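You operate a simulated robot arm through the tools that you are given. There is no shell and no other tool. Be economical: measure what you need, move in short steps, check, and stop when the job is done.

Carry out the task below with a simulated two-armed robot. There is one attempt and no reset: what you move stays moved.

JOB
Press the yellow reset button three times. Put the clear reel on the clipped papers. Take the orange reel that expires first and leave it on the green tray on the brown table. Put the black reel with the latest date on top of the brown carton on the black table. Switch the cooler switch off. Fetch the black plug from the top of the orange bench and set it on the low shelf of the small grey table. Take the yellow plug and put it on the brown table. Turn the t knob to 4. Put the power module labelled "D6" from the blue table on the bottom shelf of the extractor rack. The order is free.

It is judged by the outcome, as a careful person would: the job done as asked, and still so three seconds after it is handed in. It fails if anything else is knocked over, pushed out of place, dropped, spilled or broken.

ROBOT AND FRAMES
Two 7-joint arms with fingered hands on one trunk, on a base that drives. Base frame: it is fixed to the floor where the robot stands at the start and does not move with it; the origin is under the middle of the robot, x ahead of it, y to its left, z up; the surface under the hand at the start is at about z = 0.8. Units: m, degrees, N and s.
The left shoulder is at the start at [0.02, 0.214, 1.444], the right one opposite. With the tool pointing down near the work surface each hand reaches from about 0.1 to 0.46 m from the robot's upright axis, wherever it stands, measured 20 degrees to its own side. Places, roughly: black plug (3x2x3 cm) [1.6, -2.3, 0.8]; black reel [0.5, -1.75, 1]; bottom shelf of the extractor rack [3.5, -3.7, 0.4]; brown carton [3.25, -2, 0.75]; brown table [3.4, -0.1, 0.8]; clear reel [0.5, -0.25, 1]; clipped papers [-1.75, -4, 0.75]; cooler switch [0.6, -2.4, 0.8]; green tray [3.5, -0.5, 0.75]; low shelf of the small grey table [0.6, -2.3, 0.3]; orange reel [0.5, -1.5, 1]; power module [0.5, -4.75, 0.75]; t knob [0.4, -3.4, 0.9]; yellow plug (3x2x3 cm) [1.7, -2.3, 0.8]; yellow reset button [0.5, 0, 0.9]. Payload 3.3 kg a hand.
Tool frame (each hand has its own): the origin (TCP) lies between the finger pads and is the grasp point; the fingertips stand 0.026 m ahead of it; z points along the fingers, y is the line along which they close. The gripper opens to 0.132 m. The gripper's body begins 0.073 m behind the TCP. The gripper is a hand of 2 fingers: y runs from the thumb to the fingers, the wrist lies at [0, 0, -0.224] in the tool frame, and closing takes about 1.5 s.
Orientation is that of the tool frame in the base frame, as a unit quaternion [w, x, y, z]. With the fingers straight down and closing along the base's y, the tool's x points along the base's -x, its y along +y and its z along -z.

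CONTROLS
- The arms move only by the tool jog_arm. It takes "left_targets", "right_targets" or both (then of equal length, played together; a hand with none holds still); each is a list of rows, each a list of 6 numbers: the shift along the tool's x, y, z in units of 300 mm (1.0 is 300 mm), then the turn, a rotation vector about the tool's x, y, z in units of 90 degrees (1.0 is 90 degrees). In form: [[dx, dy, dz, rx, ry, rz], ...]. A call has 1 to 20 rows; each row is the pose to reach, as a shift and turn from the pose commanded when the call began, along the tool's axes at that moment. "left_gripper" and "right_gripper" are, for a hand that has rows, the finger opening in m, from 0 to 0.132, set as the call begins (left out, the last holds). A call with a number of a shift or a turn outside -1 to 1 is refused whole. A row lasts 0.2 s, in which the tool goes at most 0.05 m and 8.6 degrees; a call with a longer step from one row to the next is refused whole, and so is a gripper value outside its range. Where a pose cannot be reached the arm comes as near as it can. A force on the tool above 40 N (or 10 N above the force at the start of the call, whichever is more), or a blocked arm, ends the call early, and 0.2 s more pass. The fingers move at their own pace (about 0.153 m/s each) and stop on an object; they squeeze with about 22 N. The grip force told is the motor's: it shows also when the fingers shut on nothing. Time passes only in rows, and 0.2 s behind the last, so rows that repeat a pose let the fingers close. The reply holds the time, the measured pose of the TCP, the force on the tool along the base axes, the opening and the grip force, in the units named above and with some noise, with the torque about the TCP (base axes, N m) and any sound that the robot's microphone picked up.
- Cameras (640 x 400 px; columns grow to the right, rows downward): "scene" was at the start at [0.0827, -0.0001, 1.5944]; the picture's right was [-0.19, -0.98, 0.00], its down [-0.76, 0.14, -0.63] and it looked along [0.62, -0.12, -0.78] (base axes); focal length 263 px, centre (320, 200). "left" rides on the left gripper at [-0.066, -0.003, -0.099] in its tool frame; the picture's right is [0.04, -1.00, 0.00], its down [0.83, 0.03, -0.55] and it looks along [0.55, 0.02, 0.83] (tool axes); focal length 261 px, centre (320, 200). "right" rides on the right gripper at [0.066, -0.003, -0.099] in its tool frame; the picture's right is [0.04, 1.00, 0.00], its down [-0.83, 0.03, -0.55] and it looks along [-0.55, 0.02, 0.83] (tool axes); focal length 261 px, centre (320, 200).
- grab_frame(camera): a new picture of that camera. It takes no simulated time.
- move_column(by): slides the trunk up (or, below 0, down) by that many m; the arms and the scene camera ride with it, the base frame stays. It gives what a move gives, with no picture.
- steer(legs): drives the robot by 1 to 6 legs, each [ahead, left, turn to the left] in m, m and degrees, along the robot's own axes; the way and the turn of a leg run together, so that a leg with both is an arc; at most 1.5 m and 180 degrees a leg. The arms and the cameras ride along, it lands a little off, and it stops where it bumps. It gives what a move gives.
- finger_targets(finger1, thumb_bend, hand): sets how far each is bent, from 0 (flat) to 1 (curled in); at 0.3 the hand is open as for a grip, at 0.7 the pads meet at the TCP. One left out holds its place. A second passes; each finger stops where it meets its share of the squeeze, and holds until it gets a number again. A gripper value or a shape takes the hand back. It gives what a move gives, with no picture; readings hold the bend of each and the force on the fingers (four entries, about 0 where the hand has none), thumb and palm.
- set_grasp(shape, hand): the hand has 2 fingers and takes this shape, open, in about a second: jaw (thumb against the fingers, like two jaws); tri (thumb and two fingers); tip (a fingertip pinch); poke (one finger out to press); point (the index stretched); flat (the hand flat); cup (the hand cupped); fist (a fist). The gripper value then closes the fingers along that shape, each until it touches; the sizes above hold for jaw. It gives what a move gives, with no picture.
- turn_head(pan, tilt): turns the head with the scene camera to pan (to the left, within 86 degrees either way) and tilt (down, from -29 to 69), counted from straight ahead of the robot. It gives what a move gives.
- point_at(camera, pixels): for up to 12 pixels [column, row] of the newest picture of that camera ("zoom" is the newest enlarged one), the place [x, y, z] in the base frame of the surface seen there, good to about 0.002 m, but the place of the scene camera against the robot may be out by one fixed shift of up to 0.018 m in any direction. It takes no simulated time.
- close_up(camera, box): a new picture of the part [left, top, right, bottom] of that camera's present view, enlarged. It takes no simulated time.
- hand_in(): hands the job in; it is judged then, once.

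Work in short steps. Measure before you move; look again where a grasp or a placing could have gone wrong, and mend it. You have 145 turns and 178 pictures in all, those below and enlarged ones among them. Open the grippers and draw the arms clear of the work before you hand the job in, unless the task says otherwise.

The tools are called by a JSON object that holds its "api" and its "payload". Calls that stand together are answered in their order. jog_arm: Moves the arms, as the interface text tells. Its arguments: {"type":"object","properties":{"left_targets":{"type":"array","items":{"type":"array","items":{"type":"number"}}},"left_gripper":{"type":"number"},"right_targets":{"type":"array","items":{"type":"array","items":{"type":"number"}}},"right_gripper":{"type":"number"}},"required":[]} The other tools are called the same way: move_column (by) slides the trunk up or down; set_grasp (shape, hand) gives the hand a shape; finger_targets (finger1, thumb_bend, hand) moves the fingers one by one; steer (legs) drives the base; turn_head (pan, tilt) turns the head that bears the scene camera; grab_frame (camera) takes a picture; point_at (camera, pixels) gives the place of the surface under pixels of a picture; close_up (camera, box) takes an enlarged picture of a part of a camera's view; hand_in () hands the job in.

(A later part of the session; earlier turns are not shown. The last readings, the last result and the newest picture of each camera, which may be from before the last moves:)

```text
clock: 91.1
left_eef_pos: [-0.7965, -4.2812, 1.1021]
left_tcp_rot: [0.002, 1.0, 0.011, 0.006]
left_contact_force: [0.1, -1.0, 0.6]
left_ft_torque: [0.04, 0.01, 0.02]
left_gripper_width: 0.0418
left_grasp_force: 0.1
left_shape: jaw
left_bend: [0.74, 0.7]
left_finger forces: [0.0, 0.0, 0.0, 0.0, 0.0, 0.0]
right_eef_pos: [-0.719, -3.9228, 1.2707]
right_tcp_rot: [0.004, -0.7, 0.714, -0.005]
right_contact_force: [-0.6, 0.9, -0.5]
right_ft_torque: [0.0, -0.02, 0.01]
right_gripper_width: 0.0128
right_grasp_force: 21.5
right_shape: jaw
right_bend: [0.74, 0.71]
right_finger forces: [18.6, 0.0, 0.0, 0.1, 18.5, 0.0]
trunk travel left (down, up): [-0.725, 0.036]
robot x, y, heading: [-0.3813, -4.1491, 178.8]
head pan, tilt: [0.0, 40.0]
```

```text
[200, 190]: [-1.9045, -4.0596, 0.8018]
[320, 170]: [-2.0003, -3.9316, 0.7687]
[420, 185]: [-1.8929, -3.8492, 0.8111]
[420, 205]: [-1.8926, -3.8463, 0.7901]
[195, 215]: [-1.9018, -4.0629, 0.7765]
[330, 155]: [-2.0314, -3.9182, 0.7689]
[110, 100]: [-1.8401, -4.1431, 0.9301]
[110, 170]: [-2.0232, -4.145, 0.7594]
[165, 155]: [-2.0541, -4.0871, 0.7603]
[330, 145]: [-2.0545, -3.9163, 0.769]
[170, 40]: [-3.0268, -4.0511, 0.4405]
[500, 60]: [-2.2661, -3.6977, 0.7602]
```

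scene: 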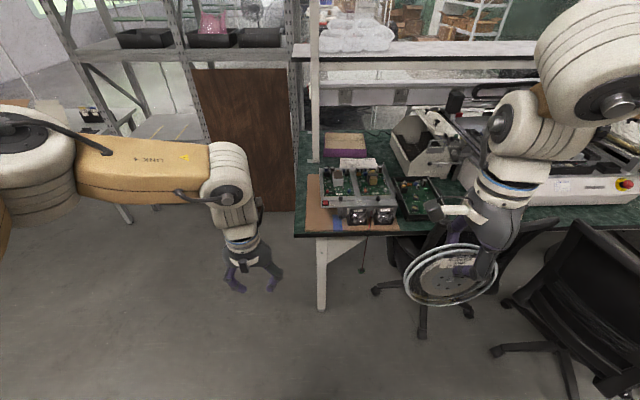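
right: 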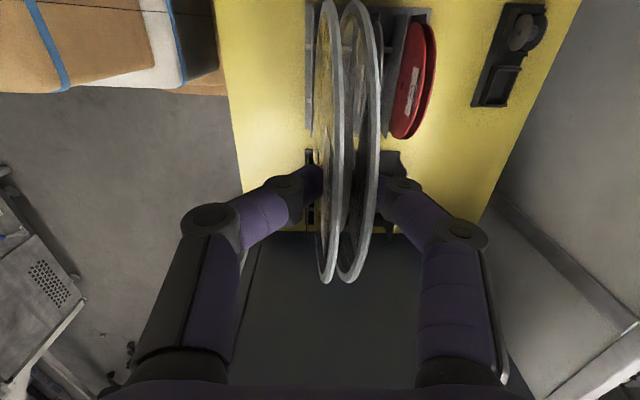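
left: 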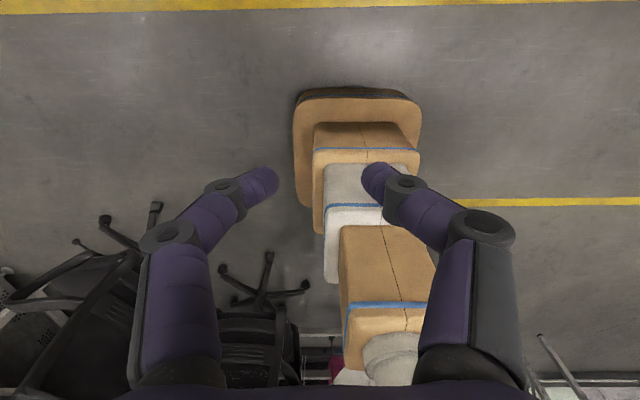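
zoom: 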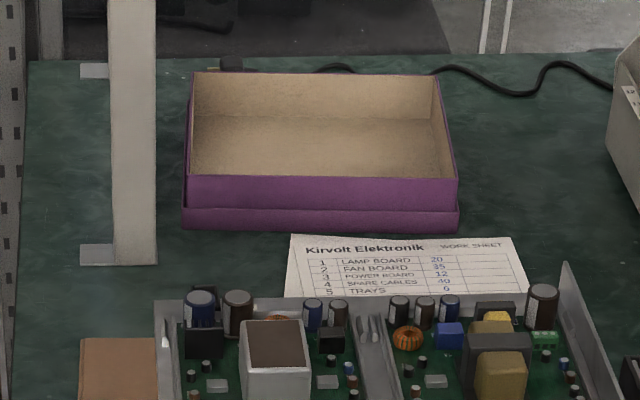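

A work sheet lies at about x∈[-1.86,-1.57], y≈-3.85, behind the rig; it's best approached from the bench's open side at y<-4.2. I drive there and turn to face +y.

{"api": "steer", "payload": {"legs": [[0, 0.75, 0], [1.22, 0, 0], [0, 0, -89]]}}

{"api": "grab_frame", "payload": {"camera": "scene"}}

```text
clock: 104.7
left_eef_pos: [-1.7327, -4.4479, 1.1022]
left_tcp_rot: [0.007, 0.714, -0.7, 0.002]
left_contact_force: [0.5, 0.3, 0.3]
left_ft_torque: [0.06, 0.04, 0.04]
left_gripper_width: 0.0415
left_grasp_force: 0.1
left_shape: jaw
left_bend: [0.74, 0.7]
left_finger forces: [0.1, 0.0, 0.0, 0.2, 0.0, 0.1]
right_eef_pos: [-1.3744, -4.5275, 1.2714]
right_tcp_rot: [-0.002, 0.011, 1.0, -0.007]
right_contact_force: [-0.3, -0.1, -0.9]
right_ft_torque: [-0.02, 0.01, -0.01]
right_gripper_width: 0.0126
right_grasp_force: 21.9
right_shape: jaw
right_bend: [0.74, 0.71]
right_finger forces: [18.5, 0.1, 0.1, 0.0, 18.4, 0.0]
trunk travel left (down, up): [-0.725, 0.036]
robot x, y, heading: [-1.6032, -4.8687, 88.4]
head pan, tilt: [0.0, 40.0]
```

```text
131 pictures are left
```

scene: 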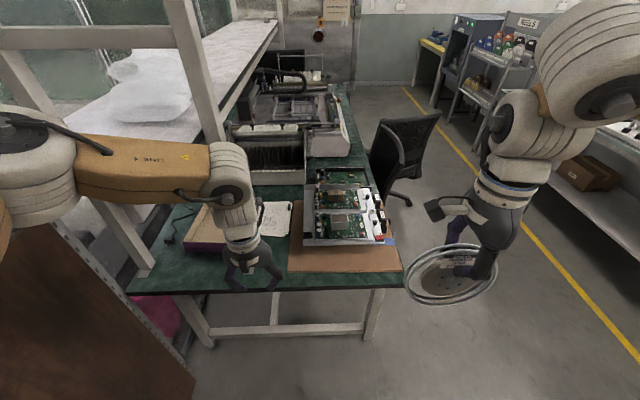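

Enlarge the sheet region and measure.

{"api": "close_up", "payload": {"camera": "scene", "box": [170, 170, 330, 290]}}

{"api": "grab_frame", "payload": {"camera": "left"}}

```text
3.33 times, centred on (250, 230) of scene
```

zoom: 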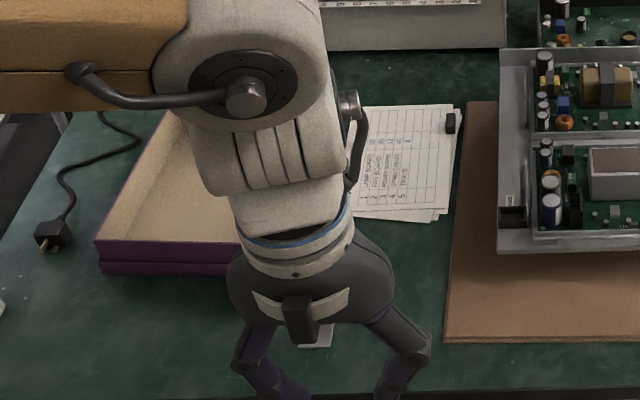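

```text
129 pictures are left
```

left: 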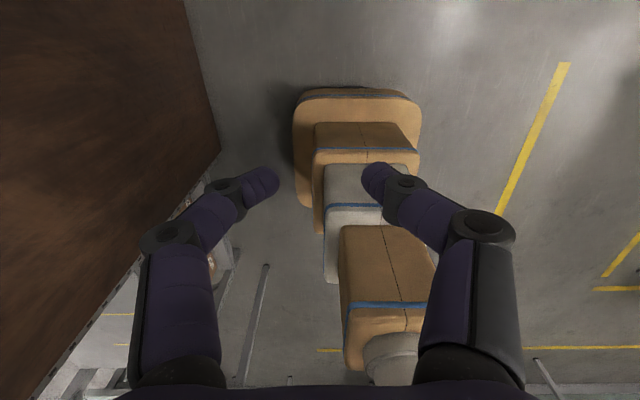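

The clipped papers are confirmed (binder clip at (450,122)). I measure them and raise the left hand back out of the view.

{"api": "point_at", "payload": {"camera": "zoom", "pixels": [[450, 122], [457, 112], [448, 215], [375, 110], [370, 212], [410, 160], [455, 150], [500, 240], [520, 70], [460, 230], [240, 265], [505, 180]]}}

{"api": "jog_arm", "payload": {"left_targets": [[0.05, 0.05, -0.12, 0, 0, 0], [0.1, 0.1, -0.24, 0, 0, 0], [0.15, 0.15, -0.36, 0, 0, 0], [0.2, 0.2, -0.48, 0, 0, 0], [0.25, 0.25, -0.6, 0, 0, 0], [0.3, 0.3, -0.66, 0, 0, 0], [0.3, 0.3, -0.66, 0, 0, 0]]}}

{"api": "grab_frame", "payload": {"camera": "scene"}}

```text
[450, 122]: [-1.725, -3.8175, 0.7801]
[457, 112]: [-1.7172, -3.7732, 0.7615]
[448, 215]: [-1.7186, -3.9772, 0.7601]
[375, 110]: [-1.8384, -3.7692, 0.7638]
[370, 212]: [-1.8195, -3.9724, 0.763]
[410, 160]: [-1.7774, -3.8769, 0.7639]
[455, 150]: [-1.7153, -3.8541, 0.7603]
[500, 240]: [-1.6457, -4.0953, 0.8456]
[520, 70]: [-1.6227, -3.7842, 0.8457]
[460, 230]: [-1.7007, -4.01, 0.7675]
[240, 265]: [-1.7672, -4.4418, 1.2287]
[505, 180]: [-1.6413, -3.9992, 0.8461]
```

```text
clock: 106.3
left_eef_pos: [-1.8179, -4.5374, 1.3027]
left_tcp_rot: [0.007, 0.715, -0.699, 0.004]
left_contact_force: [-0.1, 0.1, 1.2]
left_ft_torque: [0.0, 0.04, 0.0]
left_gripper_width: 0.0418
left_grasp_force: 0.0
left_shape: jaw
left_bend: [0.74, 0.7]
left_finger forces: [0.1, 0.1, 0.1, 0.1, 0.1, 0.1]
right_eef_pos: [-1.3744, -4.5293, 1.2718]
right_tcp_rot: [-0.004, 0.011, 1.0, -0.007]
right_contact_force: [-0.3, 0.0, -1.1]
right_ft_torque: [0.0, 0.01, 0.01]
right_gripper_width: 0.0127
right_grasp_force: 21.8
right_shape: jaw
right_bend: [0.74, 0.71]
right_finger forces: [18.5, 0.0, 0.0, 0.0, 18.4, 0.0]
trunk travel left (down, up): [-0.725, 0.036]
robot x, y, heading: [-1.604, -4.867, 88.3]
head pan, tilt: [0.0, 40.0]
```

```text
128 pictures are left
```

scene: 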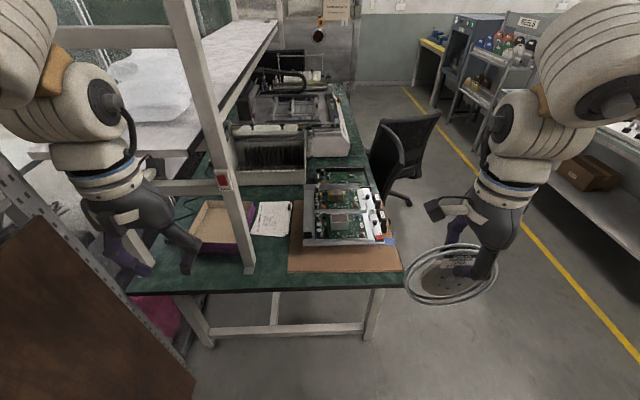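

Papers span x∈[-1.87,-1.715], y∈[-3.98,-3.77]; clip at (-1.725,-3.818). I measure the post, panel, table edge and legs to plan the approach.

{"api": "point_at", "payload": {"camera": "scene", "pixels": [[270, 292], [390, 290], [250, 265], [228, 185], [205, 100], [190, 375], [100, 290], [120, 250], [200, 335], [370, 330], [215, 165], [160, 190]]}}

{"api": "point_at", "payload": {"camera": "left", "pixels": [[215, 150], [190, 30], [50, 380], [170, 60]]}}

```text
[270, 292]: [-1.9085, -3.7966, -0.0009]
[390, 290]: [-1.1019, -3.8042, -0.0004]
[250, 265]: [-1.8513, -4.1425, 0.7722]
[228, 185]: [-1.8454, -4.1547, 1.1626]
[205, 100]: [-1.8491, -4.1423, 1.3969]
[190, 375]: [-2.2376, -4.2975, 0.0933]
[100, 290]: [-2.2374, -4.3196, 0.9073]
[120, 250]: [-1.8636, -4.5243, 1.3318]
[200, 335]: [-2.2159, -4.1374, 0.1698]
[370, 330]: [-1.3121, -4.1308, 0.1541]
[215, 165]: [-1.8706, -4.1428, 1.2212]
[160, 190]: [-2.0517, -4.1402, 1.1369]
```

```text
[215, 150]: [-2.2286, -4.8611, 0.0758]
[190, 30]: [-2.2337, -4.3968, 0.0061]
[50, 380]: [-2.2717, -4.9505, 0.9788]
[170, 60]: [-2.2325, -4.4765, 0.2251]
```

I now pitch the right hand to point forward and 25° down with the reel, moving it ahead and inward while still clear of the bench.

{"api": "jog_arm", "payload": {"right_targets": [[0.04, 0.09, 0, -0.08, 0, 0], [0.08, 0.18, 0, -0.16, 0, 0], [0.12, 0.27, 0, -0.24, 0, 0], [0.16, 0.36, 0, -0.32, 0, 0], [0.2, 0.45, 0, -0.4, 0, 0], [0.24, 0.54, 0, -0.48, 0, 0], [0.28, 0.63, 0, -0.56, 0, 0], [0.32, 0.72, 0, -0.64, 0, 0], [0.36, 0.8, 0, -0.72, 0, 0], [0.36, 0.8, 0, -0.72, 0, 0]]}}

{"api": "grab_frame", "payload": {"camera": "right"}}

{"api": "grab_frame", "payload": {"camera": "scene"}}

```text
clock: 108.5
left_eef_pos: [-1.8184, -4.5383, 1.3023]
left_tcp_rot: [0.006, 0.715, -0.699, 0.002]
left_contact_force: [-0.4, 0.7, -0.8]
left_ft_torque: [0.01, 0.03, -0.04]
left_gripper_width: 0.0415
left_grasp_force: 0.0
left_shape: jaw
left_bend: [0.74, 0.7]
left_finger forces: [0.0, 0.1, 0.0, 0.0, 0.0, 0.0]
right_eef_pos: [-1.4775, -4.2857, 1.2675]
right_tcp_rot: [0.004, 0.01, 0.848, 0.53]
right_contact_force: [-0.4, -0.9, -1.4]
right_ft_torque: [-0.06, 0.0, -0.01]
right_gripper_width: 0.0125
right_grasp_force: 21.9
right_shape: jaw
right_bend: [0.74, 0.71]
right_finger forces: [18.5, 0.0, 0.0, 0.0, 19.4, 0.0]
right hand out of reach, approached as far as the arm can: row 2, 3, 4, 5, 6
trunk travel left (down, up): [-0.725, 0.036]
robot x, y, heading: [-1.6061, -4.8721, 88.7]
head pan, tilt: [0.0, 40.0]
```

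```text
127 pictures are left
```

right: 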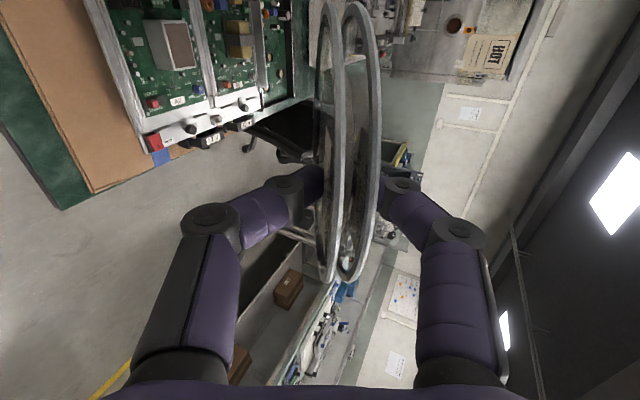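

```text
126 pictures are left
```

scene: 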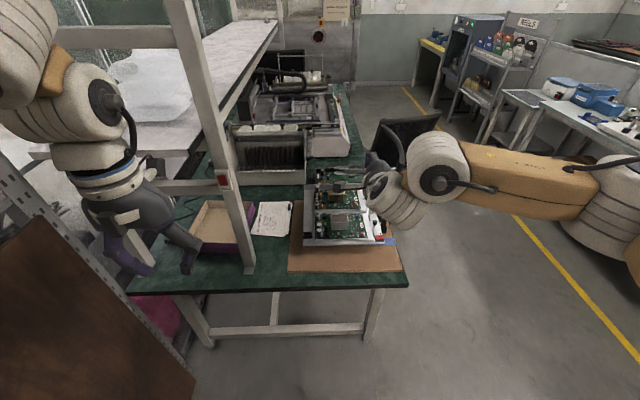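

Reel is held pointing forward, 26° down. I turn the base 30° left and drive in so the reel hovers over the papers.

{"api": "steer", "payload": {"legs": [[0, 0, 30.5], [0.289, -0.184, 0]]}}

{"api": "grab_frame", "payload": {"camera": "right"}}

{"api": "grab_frame", "payload": {"camera": "scene"}}

```text
clock: 111.2
left_eef_pos: [-1.9514, -4.6228, 1.3036]
left_tcp_rot: [0.004, 0.876, -0.482, 0.002]
left_contact_force: [1.1, 0.6, -0.6]
left_ft_torque: [0.02, 0.09, -0.01]
left_gripper_width: 0.0421
left_grasp_force: 0.0
left_shape: jaw
left_bend: [0.74, 0.7]
left_finger forces: [0.0, 0.0, 0.1, 0.0, 0.1, 0.1]
right_eef_pos: [-1.7954, -4.233, 1.2787]
right_tcp_rot: [-0.148, -0.219, 0.814, 0.517]
right_contact_force: [8.1, -19.3, 18.5]
right_ft_torque: [-0.1, 0.27, 0.23]
right_gripper_width: 0.0209
right_grasp_force: 22.3
right_shape: jaw
right_bend: [0.75, 0.75]
right_finger forces: [33.6, 0.0, 0.0, 0.0, 28.3, 0.0]
trunk travel left (down, up): [-0.725, 0.036]
robot x, y, heading: [-1.6005, -4.7871, 119.6]
head pan, tilt: [0.0, 40.0]
stopped in leg 2: the force on the tool passed its limit at 56 N (the readings are from after the stop); the commanded pose is now the measured one
```

```text
125 pictures are left
```

right: 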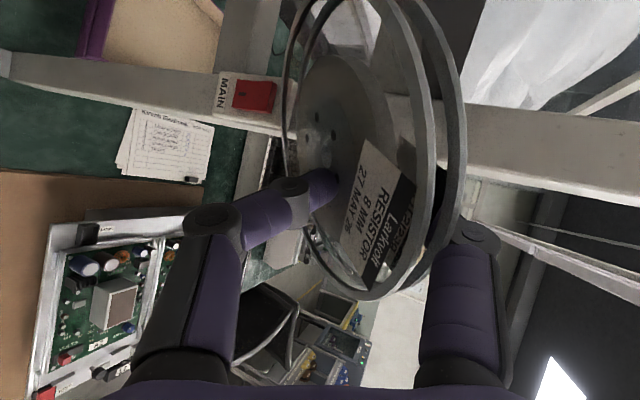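

```text
124 pictures are left
```

scene: 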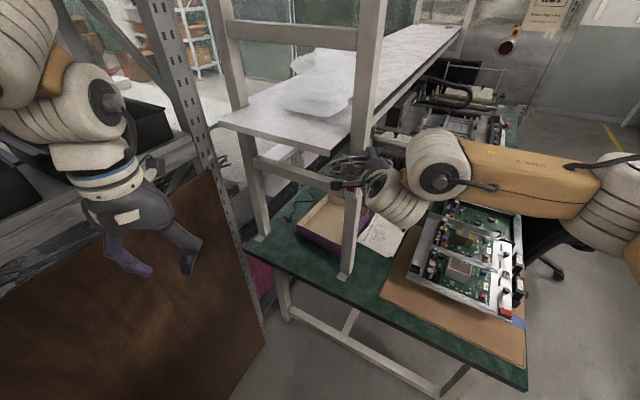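

The reel's edge touched the post and twisted in the grip, still held at 28–33 N. I back straight off along the same line and re-examine.

{"api": "steer", "payload": {"legs": [[-0.15, 0.095, 0]]}}

{"api": "grab_frame", "payload": {"camera": "right"}}

{"api": "close_up", "payload": {"camera": "scene", "box": [240, 120, 480, 300]}}

```text
clock: 112.7
left_eef_pos: [-1.9618, -4.7968, 1.3014]
left_tcp_rot: [0.005, 0.874, -0.486, 0.004]
left_contact_force: [0.3, -0.1, -0.7]
left_ft_torque: [-0.03, -0.02, -0.01]
left_gripper_width: 0.0418
left_grasp_force: 0.1
left_shape: jaw
left_bend: [0.74, 0.7]
left_finger forces: [0.0, 0.0, 0.1, 0.0, 0.0, 0.0]
right_eef_pos: [-1.8016, -4.4052, 1.2739]
right_tcp_rot: [-0.142, -0.216, 0.817, 0.515]
right_contact_force: [-0.6, 0.2, -1.4]
right_ft_torque: [-0.04, 0.0, 0.0]
right_gripper_width: 0.0133
right_grasp_force: 22.5
right_shape: jaw
right_bend: [0.74, 0.71]
right_finger forces: [19.9, 0.1, 0.0, 0.1, 20.7, 0.1]
trunk travel left (down, up): [-0.725, 0.036]
robot x, y, heading: [-1.6041, -4.9657, 119.3]
head pan, tilt: [0.0, 40.0]
```

```text
123 pictures are left
```

right: 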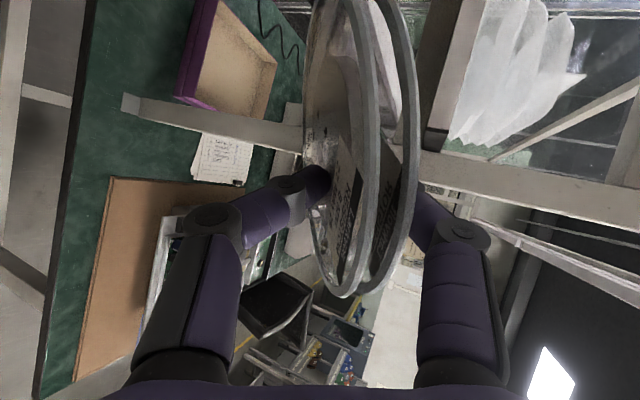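

```text
2.22 times, centred on (360, 210) of scene
```

zoom: 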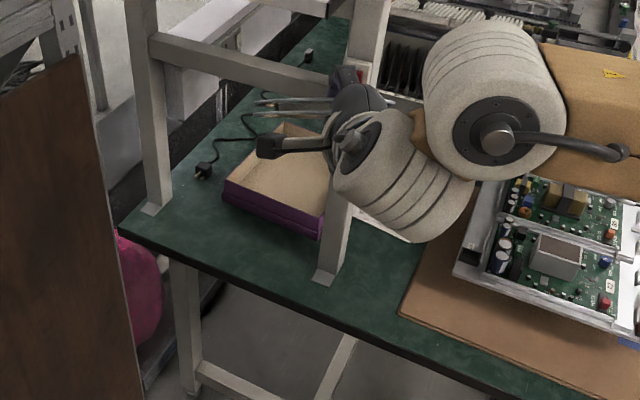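

The reel settled back in the grip (0.0133). I'll go around the post: first shift right, then forward past it over the rig, then left, at the present height.

{"api": "steer", "payload": {"legs": [[-0.0835, -0.148, 0], [0.362, -0.204, 0]]}}

{"api": "grab_frame", "payload": {"camera": "right"}}

{"api": "grab_frame", "payload": {"camera": "scene"}}

```text
clock: 116.4
left_eef_pos: [-1.8, -4.3694, 1.3017]
left_tcp_rot: [0.005, 0.876, -0.482, 0.005]
left_contact_force: [-0.4, 0.6, -1.0]
left_ft_torque: [0.0, -0.02, -0.02]
left_gripper_width: 0.0416
left_grasp_force: 0.0
left_shape: jaw
left_bend: [0.74, 0.7]
left_finger forces: [0.0, 0.1, 0.1, 0.1, 0.0, 0.0]
right_eef_pos: [-1.6416, -3.9799, 1.2737]
right_tcp_rot: [-0.143, -0.219, 0.817, 0.515]
right_contact_force: [0.0, 0.4, 0.2]
right_ft_torque: [-0.03, 0.01, 0.02]
right_gripper_width: 0.0138
right_grasp_force: 22.0
right_shape: jaw
right_bend: [0.74, 0.71]
right_finger forces: [19.9, 0.0, 0.0, 0.0, 20.6, 0.0]
trunk travel left (down, up): [-0.725, 0.036]
robot x, y, heading: [-1.4432, -4.5402, 119.4]
head pan, tilt: [0.0, 40.0]
```

```text
121 pictures are left
```

right: 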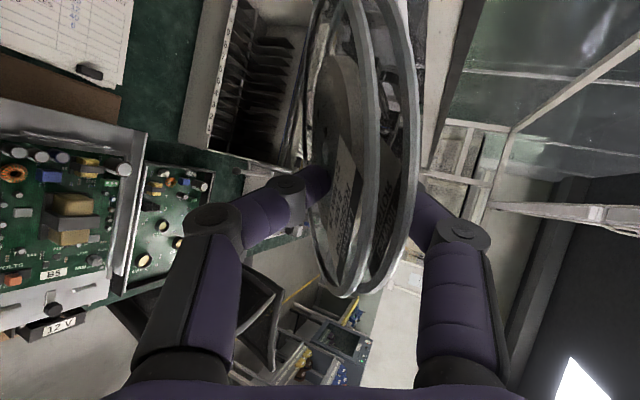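

```text
120 pictures are left
```

scene: 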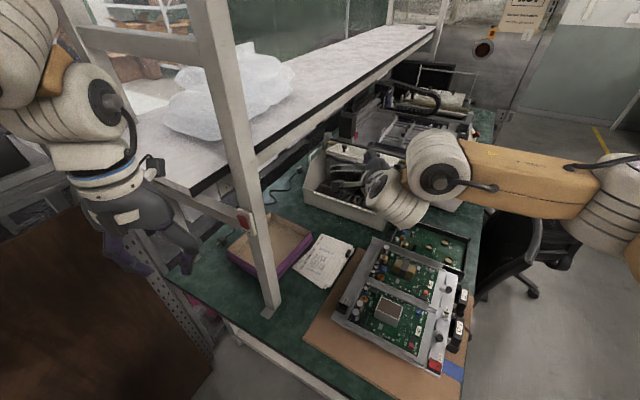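

Past the post. I measure papers, shelf edge and arm heights from both cameras before lowering.

{"api": "point_at", "payload": {"camera": "scene", "pixels": [[318, 238], [352, 248], [330, 285], [293, 270], [344, 250], [340, 95], [290, 140], [240, 190], [270, 300], [400, 210], [440, 175], [395, 240]]}}

{"api": "point_at", "payload": {"camera": "right", "pixels": [[90, 72], [122, 85], [60, 30], [130, 5], [5, 55]]}}

```text
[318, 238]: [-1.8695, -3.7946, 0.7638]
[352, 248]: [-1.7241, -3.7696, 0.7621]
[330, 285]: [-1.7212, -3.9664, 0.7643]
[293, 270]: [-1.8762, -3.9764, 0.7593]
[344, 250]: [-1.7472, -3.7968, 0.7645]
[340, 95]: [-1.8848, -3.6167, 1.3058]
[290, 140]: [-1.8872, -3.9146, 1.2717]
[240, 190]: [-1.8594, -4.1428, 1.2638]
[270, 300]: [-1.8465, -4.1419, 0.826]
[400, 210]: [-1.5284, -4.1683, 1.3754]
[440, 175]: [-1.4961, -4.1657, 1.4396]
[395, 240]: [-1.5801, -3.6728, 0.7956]
```

```text
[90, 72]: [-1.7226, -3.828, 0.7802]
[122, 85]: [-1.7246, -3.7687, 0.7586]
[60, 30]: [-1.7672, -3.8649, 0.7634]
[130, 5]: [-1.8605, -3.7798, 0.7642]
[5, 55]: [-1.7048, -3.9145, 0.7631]
```

Shelf edge is at x=-1.885, z≈1.27–1.31, so I lower the trunk 0.17 first, then shift the base left over the papers.

{"api": "move_column", "payload": {"by": -0.17}}

{"api": "steer", "payload": {"legs": [[0.093, 0.105, 0]]}}

{"api": "grab_frame", "payload": {"camera": "scene"}}

```text
clock: 118.3
left_eef_pos: [-1.7997, -4.3705, 1.1315]
left_tcp_rot: [0.005, 0.876, -0.483, 0.004]
left_contact_force: [-0.1, 0.5, 0.0]
left_ft_torque: [-0.03, 0.02, 0.0]
left_gripper_width: 0.0414
left_grasp_force: 0.1
left_shape: jaw
left_bend: [0.74, 0.7]
left_finger forces: [0.1, 0.1, 0.0, 0.0, 0.1, 0.0]
right_eef_pos: [-1.6422, -3.9802, 1.1047]
right_tcp_rot: [-0.143, -0.219, 0.816, 0.515]
right_contact_force: [0.3, -0.2, -2.0]
right_ft_torque: [-0.05, 0.0, 0.02]
right_gripper_width: 0.0136
right_grasp_force: 22.2
right_shape: jaw
right_bend: [0.74, 0.71]
right_finger forces: [19.9, 0.0, 0.1, 0.1, 20.7, 0.0]
trunk travel left (down, up): [-0.555, 0.206]
robot x, y, heading: [-1.4453, -4.542, 119.4]
head pan, tilt: [0.0, 40.0]
```

```text
clock: 119.6
left_eef_pos: [-1.9401, -4.3444, 1.1308]
left_tcp_rot: [0.005, 0.877, -0.48, 0.005]
left_contact_force: [-0.3, 0.8, 0.5]
left_ft_torque: [-0.02, -0.01, -0.01]
left_gripper_width: 0.0417
left_grasp_force: 0.1
left_shape: jaw
left_bend: [0.74, 0.7]
left_finger forces: [0.1, 0.1, 0.1, 0.0, 0.0, 0.1]
right_eef_pos: [-1.783, -3.953, 1.1034]
right_tcp_rot: [-0.145, -0.221, 0.816, 0.514]
right_contact_force: [0.1, 0.0, -1.3]
right_ft_torque: [-0.01, -0.01, -0.03]
right_gripper_width: 0.0133
right_grasp_force: 21.8
right_shape: jaw
right_bend: [0.74, 0.71]
right_finger forces: [19.9, 0.0, 0.0, 0.1, 20.7, 0.0]
trunk travel left (down, up): [-0.555, 0.206]
robot x, y, heading: [-1.5817, -4.5121, 119.9]
head pan, tilt: [0.0, 40.0]
```

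```text
119 pictures are left
```

scene: 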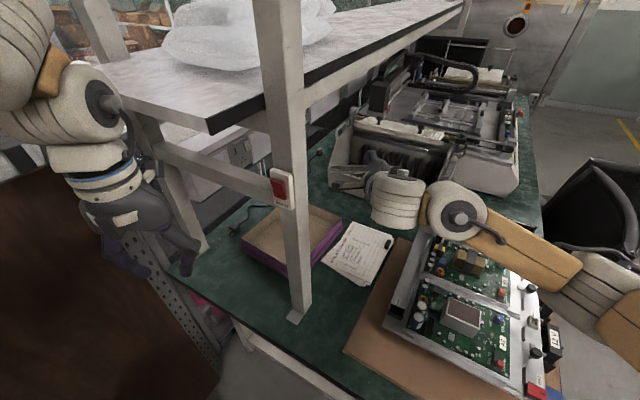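

I measure the forearm/elbow underside heights versus the rig before lowering further.

{"api": "point_at", "payload": {"camera": "scene", "pixels": [[455, 232], [520, 275], [560, 300], [600, 270], [400, 225], [575, 260], [500, 225], [470, 250], [430, 245], [620, 330], [450, 262], [530, 300]]}}

{"api": "grab_frame", "payload": {"camera": "right"}}

```text
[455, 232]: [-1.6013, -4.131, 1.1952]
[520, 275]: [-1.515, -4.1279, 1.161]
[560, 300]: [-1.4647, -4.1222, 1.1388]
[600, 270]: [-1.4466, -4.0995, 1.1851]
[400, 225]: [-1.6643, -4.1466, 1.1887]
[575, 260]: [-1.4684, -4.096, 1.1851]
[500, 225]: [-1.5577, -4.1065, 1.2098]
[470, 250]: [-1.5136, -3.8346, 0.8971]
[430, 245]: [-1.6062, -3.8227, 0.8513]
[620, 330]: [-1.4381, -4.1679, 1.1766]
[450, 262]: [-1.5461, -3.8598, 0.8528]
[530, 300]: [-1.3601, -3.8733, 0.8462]
```

```text
118 pictures are left
```

right: 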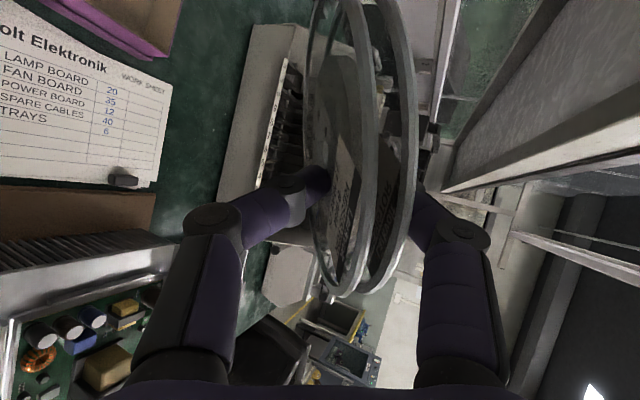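

The forearm would come near the rig if I lowered the trunk, so I lower with the arm only (elbow stays high), pitching 6° more, to a hover at TCP z≈0.87.

{"api": "jog_arm", "payload": {"right_targets": [[-0.012, -0.11, 0.069, 0.012, 0, 0], [-0.023, -0.22, 0.137, 0.024, 0, 0], [-0.035, -0.33, 0.206, 0.036, 0, 0], [-0.046, -0.44, 0.274, 0.048, 0, 0], [-0.058, -0.55, 0.343, 0.06, 0, 0], [-0.07, -0.663, 0.411, 0.07, 0, 0], [-0.07, -0.663, 0.411, 0.07, 0, 0]]}}

{"api": "grab_frame", "payload": {"camera": "scene"}}

{"api": "grab_frame", "payload": {"camera": "right"}}

```text
clock: 121.2
left_eef_pos: [-1.9384, -4.3434, 1.1309]
left_tcp_rot: [0.006, 0.877, -0.48, 0.004]
left_contact_force: [0.4, -0.4, -0.6]
left_ft_torque: [0.02, 0.01, 0.02]
left_gripper_width: 0.0415
left_grasp_force: 0.0
left_shape: jaw
left_bend: [0.74, 0.7]
left_finger forces: [0.1, 0.0, 0.0, 0.0, 0.0, 0.0]
right_eef_pos: [-1.7795, -3.9181, 0.8708]
right_tcp_rot: [-0.132, -0.229, 0.843, 0.469]
right_contact_force: [0.0, -0.2, -1.1]
right_ft_torque: [0.01, -0.02, -0.01]
right_gripper_width: 0.0136
right_grasp_force: 22.2
right_shape: jaw
right_bend: [0.74, 0.71]
right_finger forces: [20.0, 0.0, 0.1, 0.0, 20.7, 0.1]
trunk travel left (down, up): [-0.555, 0.206]
robot x, y, heading: [-1.5794, -4.5138, 119.9]
head pan, tilt: [0.0, 40.0]
```

```text
117 pictures are left
```

scene: 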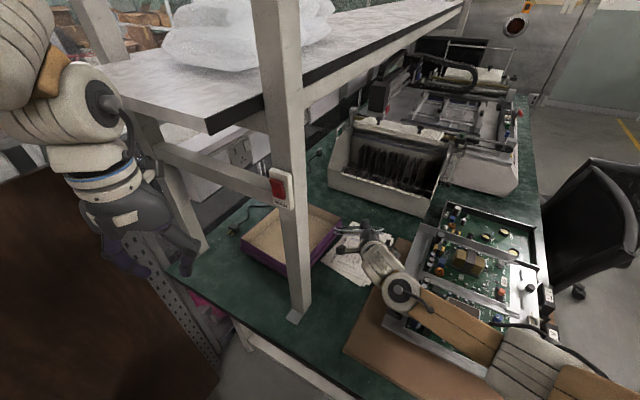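

```text
116 pictures are left
```

right: 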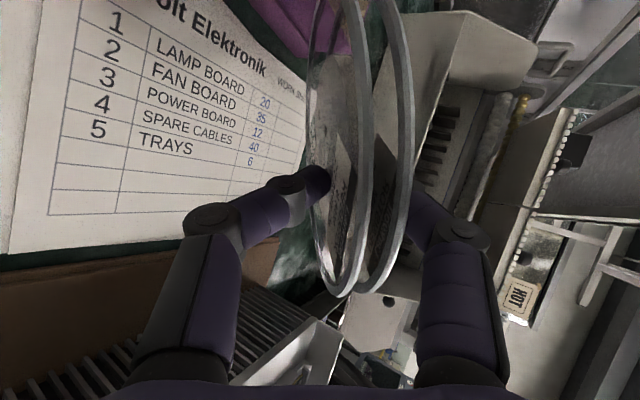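

Hovering well over the sheet. I check forearm clearance over the rig.

{"api": "point_at", "payload": {"camera": "scene", "pixels": [[400, 290], [450, 315], [480, 340], [430, 330], [400, 318], [520, 350], [465, 305], [350, 235], [385, 245]]}}

{"api": "close_up", "payload": {"camera": "scene", "box": [310, 200, 530, 380]}}

```text
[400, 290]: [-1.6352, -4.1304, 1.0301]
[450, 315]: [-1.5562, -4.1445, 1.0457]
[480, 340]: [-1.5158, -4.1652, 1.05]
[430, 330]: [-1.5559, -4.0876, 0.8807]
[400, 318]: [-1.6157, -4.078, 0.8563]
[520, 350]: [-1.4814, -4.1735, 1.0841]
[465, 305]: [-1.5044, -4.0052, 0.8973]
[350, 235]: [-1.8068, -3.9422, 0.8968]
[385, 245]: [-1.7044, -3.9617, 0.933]
```

```text
2.22 times, centred on (420, 290) of scene
```

zoom: 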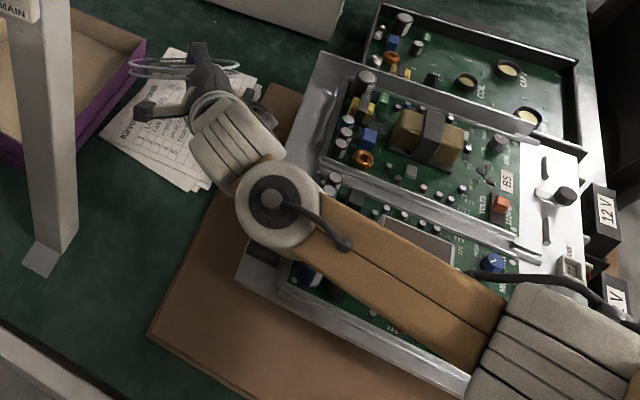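

Forearm clears by ~3 cm. I lower in small steps toward contact of the reel's far edge.

{"api": "jog_arm", "payload": {"right_targets": [[0, -0.028, 0.018, 0, 0, 0], [0, -0.057, 0.035, 0, 0, 0], [0, -0.071, 0.044, 0, 0, 0], [0, -0.08, 0.049, 0, 0, 0], [0, -0.085, 0.0525, 0, 0, 0]]}}

{"api": "grab_frame", "payload": {"camera": "right"}}

```text
clock: 122.4
left_eef_pos: [-1.9373, -4.3442, 1.1314]
left_tcp_rot: [0.006, 0.877, -0.48, 0.004]
left_contact_force: [0.3, -0.3, 0.1]
left_ft_torque: [-0.01, -0.01, -0.01]
left_gripper_width: 0.0419
left_grasp_force: 0.1
left_shape: jaw
left_bend: [0.74, 0.7]
left_finger forces: [0.0, 0.0, 0.1, 0.0, 0.0, 0.1]
right_eef_pos: [-1.78, -3.9187, 0.8403]
right_tcp_rot: [-0.132, -0.229, 0.843, 0.469]
right_contact_force: [-1.3, 0.2, -1.5]
right_ft_torque: [-0.03, 0.01, 0.04]
right_gripper_width: 0.0135
right_grasp_force: 21.9
right_shape: jaw
right_bend: [0.74, 0.71]
right_finger forces: [19.8, 0.1, 0.0, 0.0, 20.6, 0.0]
trunk travel left (down, up): [-0.555, 0.206]
robot x, y, heading: [-1.582, -4.5143, 120.2]
head pan, tilt: [0.0, 40.0]
```

```text
114 pictures are left
```

right: 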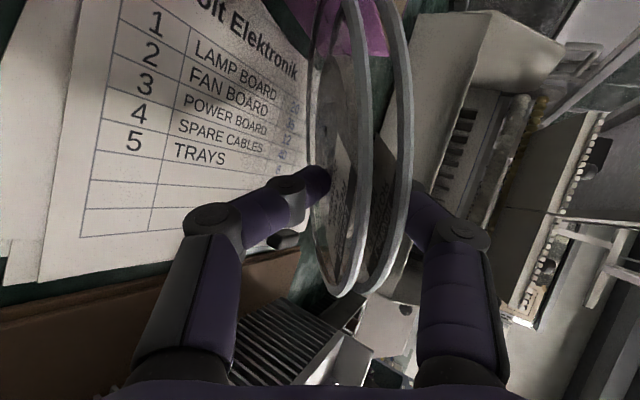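

No contact yet. Continue down in 3 mm steps.

{"api": "jog_arm", "payload": {"right_targets": [[0, -0.0085, 0.005, 0, 0, 0], [0, -0.017, 0.0105, 0, 0, 0], [0, -0.0255, 0.016, 0, 0, 0]]}}

{"api": "close_up", "payload": {"camera": "right", "box": [200, 0, 440, 160]}}

{"api": "close_up", "payload": {"camera": "scene", "box": [310, 200, 430, 310]}}

```text
clock: 123.2
left_eef_pos: [-1.9384, -4.3434, 1.1317]
left_tcp_rot: [0.005, 0.877, -0.481, 0.005]
left_contact_force: [-0.1, 0.0, 0.2]
left_ft_torque: [0.01, 0.01, 0.02]
left_gripper_width: 0.0419
left_grasp_force: 0.1
left_shape: jaw
left_bend: [0.74, 0.7]
left_finger forces: [0.0, 0.0, 0.0, 0.0, 0.0, 0.1]
right_eef_pos: [-1.7792, -3.92, 0.832]
right_tcp_rot: [-0.132, -0.228, 0.843, 0.469]
right_contact_force: [-0.5, 0.6, -1.6]
right_ft_torque: [0.0, -0.03, 0.01]
right_gripper_width: 0.0134
right_grasp_force: 21.4
right_shape: jaw
right_bend: [0.74, 0.71]
right_finger forces: [19.7, 0.0, 0.0, 0.0, 20.5, 0.1]
trunk travel left (down, up): [-0.555, 0.206]
robot x, y, heading: [-1.5793, -4.5117, 119.9]
head pan, tilt: [0.0, 40.0]
```

```text
2.50 times, centred on (320, 80) of right
```

zoom: 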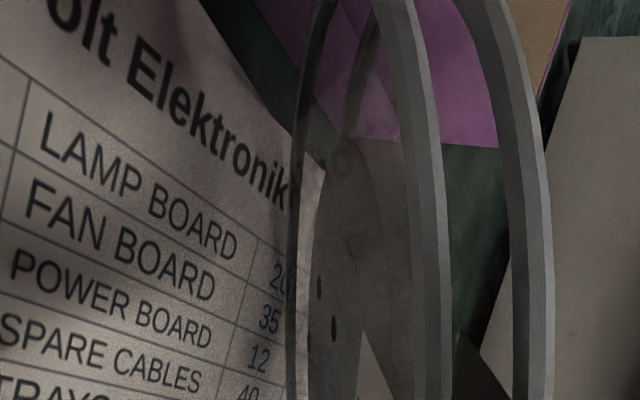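

```text
3.64 times, centred on (370, 255) of scene
```

zoom: 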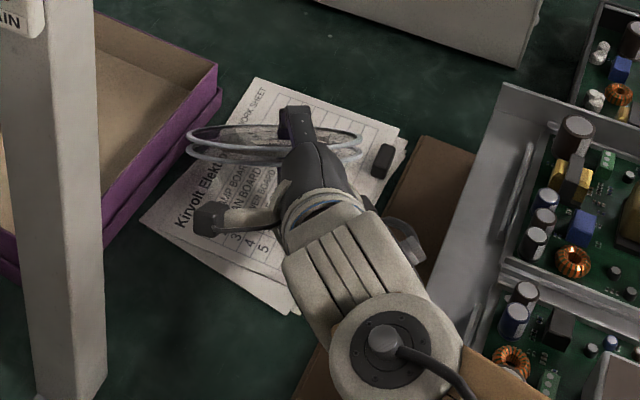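

I measure the reel's rim from the scene zoom.

{"api": "point_at", "payload": {"camera": "zoom", "pixels": [[188, 133], [187, 150], [360, 140], [361, 153], [260, 126], [340, 130], [230, 160], [330, 162], [215, 127]]}}

{"api": "point_at", "payload": {"camera": "right", "pixels": [[352, 20], [393, 20], [360, 280], [348, 290], [370, 150], [408, 150], [340, 80]]}}

```text
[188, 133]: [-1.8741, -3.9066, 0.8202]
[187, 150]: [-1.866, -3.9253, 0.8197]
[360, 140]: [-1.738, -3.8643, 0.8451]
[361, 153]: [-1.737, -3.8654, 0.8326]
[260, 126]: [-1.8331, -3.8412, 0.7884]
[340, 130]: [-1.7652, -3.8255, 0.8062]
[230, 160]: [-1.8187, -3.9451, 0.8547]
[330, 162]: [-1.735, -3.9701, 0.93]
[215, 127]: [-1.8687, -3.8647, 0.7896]
```

```text
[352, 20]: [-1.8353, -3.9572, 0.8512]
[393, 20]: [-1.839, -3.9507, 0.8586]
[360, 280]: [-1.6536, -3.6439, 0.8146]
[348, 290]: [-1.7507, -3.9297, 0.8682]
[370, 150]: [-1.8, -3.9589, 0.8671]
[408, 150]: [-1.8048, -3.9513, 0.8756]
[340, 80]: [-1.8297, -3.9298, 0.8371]
```

Far edge is about 1 cm above the sheet. Lower up to 15 mm more in small steps.

{"api": "jog_arm", "payload": {"right_targets": [[0, -0.014, 0.009, 0, 0, 0], [0, -0.025, 0.0155, 0, 0, 0], [0, -0.034, 0.021, 0, 0, 0], [0, -0.0425, 0.026, 0, 0, 0]]}}

```text
clock: 124.2
left_eef_pos: [-1.9373, -4.3444, 1.132]
left_tcp_rot: [0.006, 0.877, -0.48, 0.005]
left_contact_force: [-0.3, -0.5, 0.6]
left_ft_torque: [0.04, -0.02, 0.01]
left_gripper_width: 0.0418
left_grasp_force: 0.0
left_shape: jaw
left_bend: [0.74, 0.7]
left_finger forces: [0.0, 0.0, 0.0, 0.1, 0.0, 0.0]
right_eef_pos: [-1.7802, -3.9216, 0.8176]
right_tcp_rot: [-0.132, -0.228, 0.843, 0.469]
right_contact_force: [0.1, -1.2, 0.3]
right_ft_torque: [0.07, 0.03, 0.01]
right_gripper_width: 0.0126
right_grasp_force: 22.1
right_shape: jaw
right_bend: [0.75, 0.69]
right_finger forces: [20.4, 0.1, 0.0, 0.1, 20.0, 0.0]
trunk travel left (down, up): [-0.555, 0.206]
robot x, y, heading: [-1.5818, -4.5134, 120.1]
head pan, tilt: [0.0, 40.0]
```

The far edge touches now. I open the fingers a little, in place, so the reel settles on the lower finger.

{"api": "jog_arm", "payload": {"right_targets": [[0, 0, 0, 0, 0, 0], [0, 0, 0, 0, 0, 0]], "right_gripper": 0.035}}

{"api": "grab_frame", "payload": {"camera": "right"}}

{"api": "close_up", "payload": {"camera": "scene", "box": [310, 200, 430, 310]}}

```text
clock: 124.8
left_eef_pos: [-1.9384, -4.3436, 1.1316]
left_tcp_rot: [0.005, 0.877, -0.481, 0.005]
left_contact_force: [-0.4, 0.2, -1.3]
left_ft_torque: [0.04, 0.02, 0.0]
left_gripper_width: 0.0417
left_grasp_force: 0.1
left_shape: jaw
left_bend: [0.74, 0.7]
left_finger forces: [0.0, 0.1, 0.0, 0.0, 0.0, 0.1]
right_eef_pos: [-1.7801, -3.9206, 0.8165]
right_tcp_rot: [-0.133, -0.228, 0.843, 0.469]
right_contact_force: [-0.9, -0.7, -0.2]
right_ft_torque: [0.02, 0.0, 0.04]
right_gripper_width: 0.0349
right_grasp_force: 0.1
right_shape: jaw
right_bend: [0.73, 0.7]
right_finger forces: [0.0, 0.1, 0.0, 0.1, 0.7, 0.0]
trunk travel left (down, up): [-0.555, 0.206]
robot x, y, heading: [-1.5827, -4.5145, 119.8]
head pan, tilt: [0.0, 40.0]
```

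```text
111 pictures are left
```

right: 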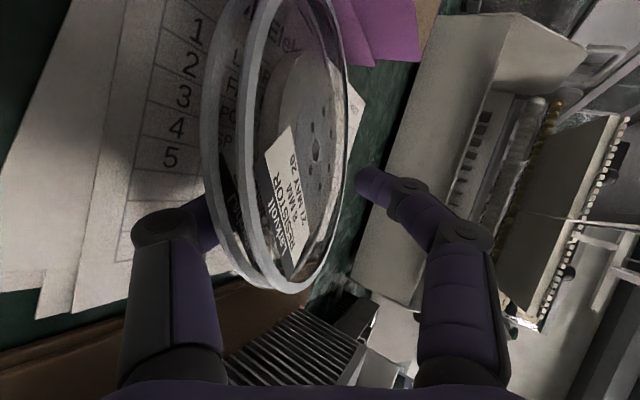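

```text
3.64 times, centred on (370, 255) of scene
```

zoom: 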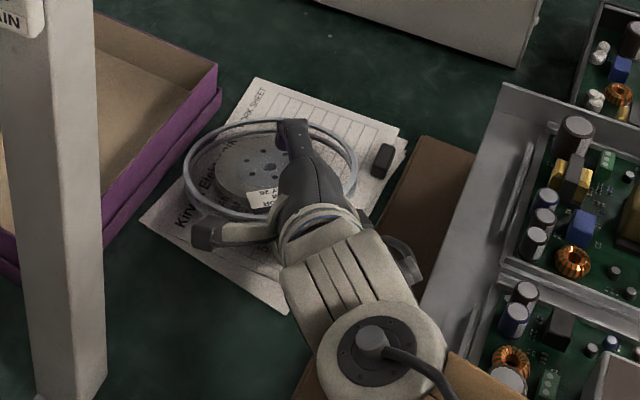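

The reel rests partly on the lower finger. I open a bit more and withdraw slowly along the finger axis.

{"api": "jog_arm", "payload": {"right_targets": [[0, 0, 0, 0, 0, 0], [0, 0, -0.03, 0, 0, 0], [0, 0, -0.06, 0, 0, 0], [0, 0, -0.1, 0, 0, 0], [0, 0, -0.14, 0, 0, 0], [0, 0, -0.2, 0, 0, 0], [0, 0, -0.28, 0, 0, 0], [0, 0, -0.28, 0, 0, 0]], "right_gripper": 0.05}}

{"api": "grab_frame", "payload": {"camera": "right"}}

{"api": "close_up", "payload": {"camera": "scene", "box": [310, 200, 430, 310]}}

```text
clock: 126.6
left_eef_pos: [-1.938, -4.3426, 1.1316]
left_tcp_rot: [0.006, 0.877, -0.48, 0.005]
left_contact_force: [0.2, -0.5, -0.5]
left_ft_torque: [0.02, 0.0, 0.0]
left_gripper_width: 0.0417
left_grasp_force: 0.0
left_shape: jaw
left_bend: [0.74, 0.7]
left_finger forces: [0.0, 0.1, 0.0, 0.0, 0.0, 0.0]
right_eef_pos: [-1.7442, -3.9812, 0.861]
right_tcp_rot: [-0.132, -0.228, 0.843, 0.469]
right_contact_force: [-0.4, 0.3, -0.9]
right_ft_torque: [0.02, -0.02, 0.01]
right_gripper_width: 0.0504
right_grasp_force: 0.1
right_shape: jaw
right_bend: [0.73, 0.7]
right_finger forces: [0.1, 0.1, 0.0, 0.0, 0.5, 0.1]
trunk travel left (down, up): [-0.555, 0.206]
robot x, y, heading: [-1.5802, -4.5117, 120.1]
head pan, tilt: [0.0, 40.0]
```

```text
109 pictures are left
```

right: 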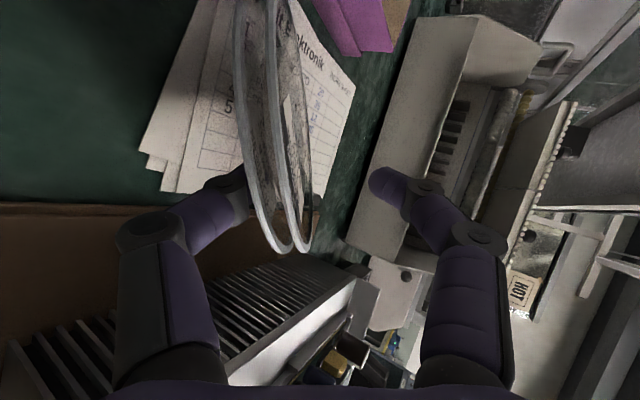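

```text
3.64 times, centred on (370, 255) of scene
```

zoom: 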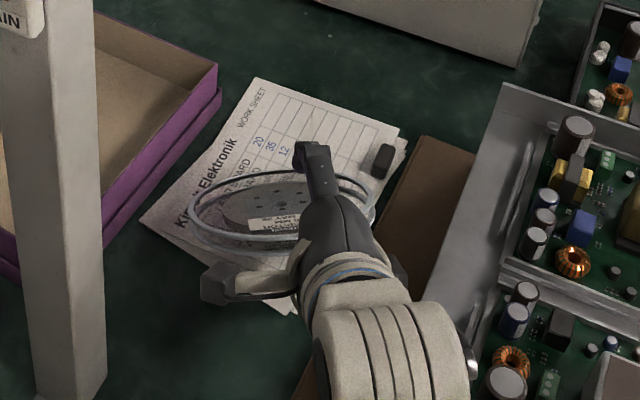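

The reel is being dragged along on the lower finger. I steepen the hand's pitch by ~30° so the rim slides off the finger instead of following.

{"api": "jog_arm", "payload": {"right_targets": [[0, 0, 0, 0.085, 0, 0], [0, 0, 0, 0.17, 0, 0], [0, 0, 0, 0.255, 0, 0], [0, 0, 0, 0.34, 0, 0], [0, 0, 0, 0.34, 0, 0]]}}

{"api": "grab_frame", "payload": {"camera": "right"}}

{"api": "close_up", "payload": {"camera": "scene", "box": [310, 200, 430, 310]}}

```text
clock: 127.8
left_eef_pos: [-1.9389, -4.344, 1.1315]
left_tcp_rot: [0.005, 0.877, -0.48, 0.004]
left_contact_force: [0.3, 0.4, -0.1]
left_ft_torque: [-0.02, 0.04, 0.03]
left_gripper_width: 0.042
left_grasp_force: 0.1
left_shape: jaw
left_bend: [0.74, 0.7]
left_finger forces: [0.0, 0.0, 0.0, 0.0, 0.1, 0.0]
right_eef_pos: [-1.7422, -3.9811, 0.8605]
right_tcp_rot: [-0.068, -0.255, 0.937, 0.229]
right_contact_force: [0.5, -0.4, -1.4]
right_ft_torque: [-0.01, -0.03, 0.01]
right_gripper_width: 0.0502
right_grasp_force: 0.1
right_shape: jaw
right_bend: [0.73, 0.7]
right_finger forces: [0.0, 0.0, 0.1, 0.1, 0.3, 0.0]
trunk travel left (down, up): [-0.555, 0.206]
robot x, y, heading: [-1.5826, -4.5138, 119.7]
head pan, tilt: [0.0, 40.0]
```

```text
107 pictures are left
```

right: 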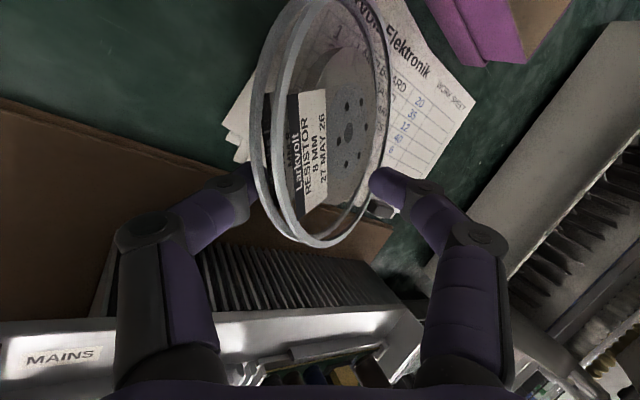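

```text
3.64 times, centred on (370, 255) of scene
```

zoom: 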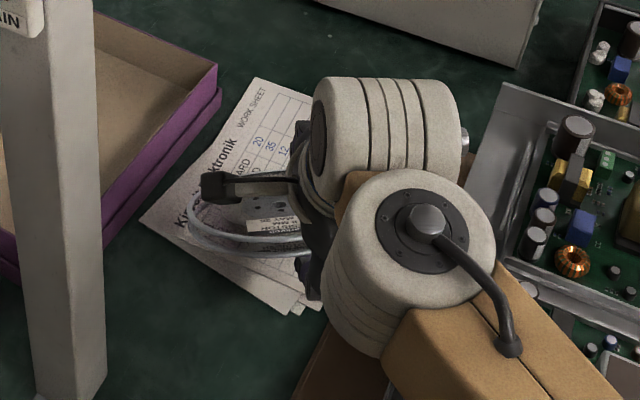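

The rim still leans on the lower finger. I lower 4 cm so it comes flat, then push forward 4 cm with the now steep finger to re-centre the reel on the papers.

{"api": "jog_arm", "payload": {"right_targets": [[0, -0.016, 0.03, 0, 0, 0], [0, -0.031, 0.06, 0, 0, 0], [0, -0.047, 0.09, 0, 0, 0], [0, -0.06, 0.115, 0, 0, 0], [0, -0.06, 0.115, 0, 0, 0]]}}

{"api": "grab_frame", "payload": {"camera": "right"}}

{"api": "close_up", "payload": {"camera": "scene", "box": [310, 200, 430, 310]}}

```text
clock: 129.0
left_eef_pos: [-1.9383, -4.3437, 1.132]
left_tcp_rot: [0.005, 0.877, -0.48, 0.004]
left_contact_force: [0.6, 0.0, 0.2]
left_ft_torque: [-0.02, 0.02, -0.01]
left_gripper_width: 0.0415
left_grasp_force: 0.1
left_shape: jaw
left_bend: [0.74, 0.7]
left_finger forces: [0.0, 0.0, 0.0, 0.0, 0.0, 0.0]
right_eef_pos: [-1.7333, -3.9738, 0.8207]
right_tcp_rot: [-0.058, -0.251, 0.938, 0.232]
right_contact_force: [-0.3, 0.1, 0.1]
right_ft_torque: [0.0, -0.02, 0.0]
right_gripper_width: 0.0499
right_grasp_force: 0.1
right_shape: jaw
right_bend: [0.73, 0.7]
right_finger forces: [0.0, 0.1, 0.1, 0.0, 0.4, 0.0]
trunk travel left (down, up): [-0.555, 0.206]
robot x, y, heading: [-1.5814, -4.5127, 119.9]
head pan, tilt: [0.0, 40.0]
```

```text
105 pictures are left
```

right: 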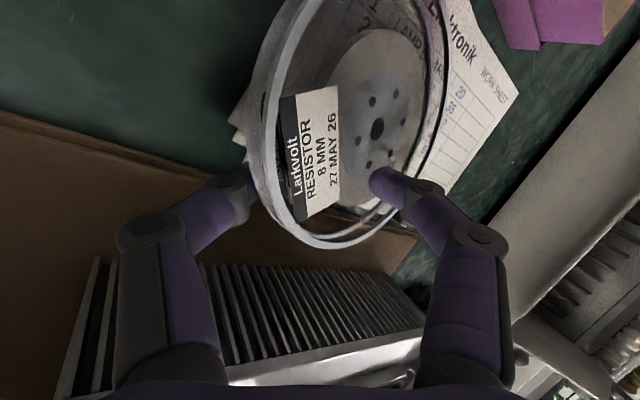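

```text
3.64 times, centred on (370, 255) of scene
```

zoom: 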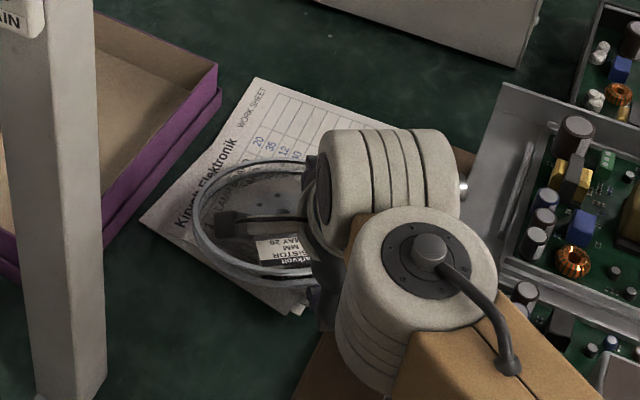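

I measure the reel's current rim and hub positions.

{"api": "point_at", "payload": {"camera": "right", "pixels": [[385, 160], [355, 60], [268, 130], [290, 230], [440, 90], [370, 230], [400, 210], [255, 180], [310, 20]]}}

{"api": "point_at", "payload": {"camera": "zoom", "pixels": [[197, 200], [205, 240], [250, 163], [290, 165], [280, 283], [260, 272], [240, 265]]}}

```text
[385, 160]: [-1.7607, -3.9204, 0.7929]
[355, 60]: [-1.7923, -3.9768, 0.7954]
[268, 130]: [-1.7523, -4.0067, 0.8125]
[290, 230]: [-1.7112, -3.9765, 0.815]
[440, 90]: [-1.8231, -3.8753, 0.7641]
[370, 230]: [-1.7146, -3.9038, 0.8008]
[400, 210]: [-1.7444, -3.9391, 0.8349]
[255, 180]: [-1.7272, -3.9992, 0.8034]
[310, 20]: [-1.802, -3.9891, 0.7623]
```

```text
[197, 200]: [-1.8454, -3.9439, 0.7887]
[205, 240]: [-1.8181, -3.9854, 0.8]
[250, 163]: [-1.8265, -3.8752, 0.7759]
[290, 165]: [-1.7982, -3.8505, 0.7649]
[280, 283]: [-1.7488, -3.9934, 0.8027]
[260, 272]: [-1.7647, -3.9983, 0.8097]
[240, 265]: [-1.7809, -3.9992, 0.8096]
```

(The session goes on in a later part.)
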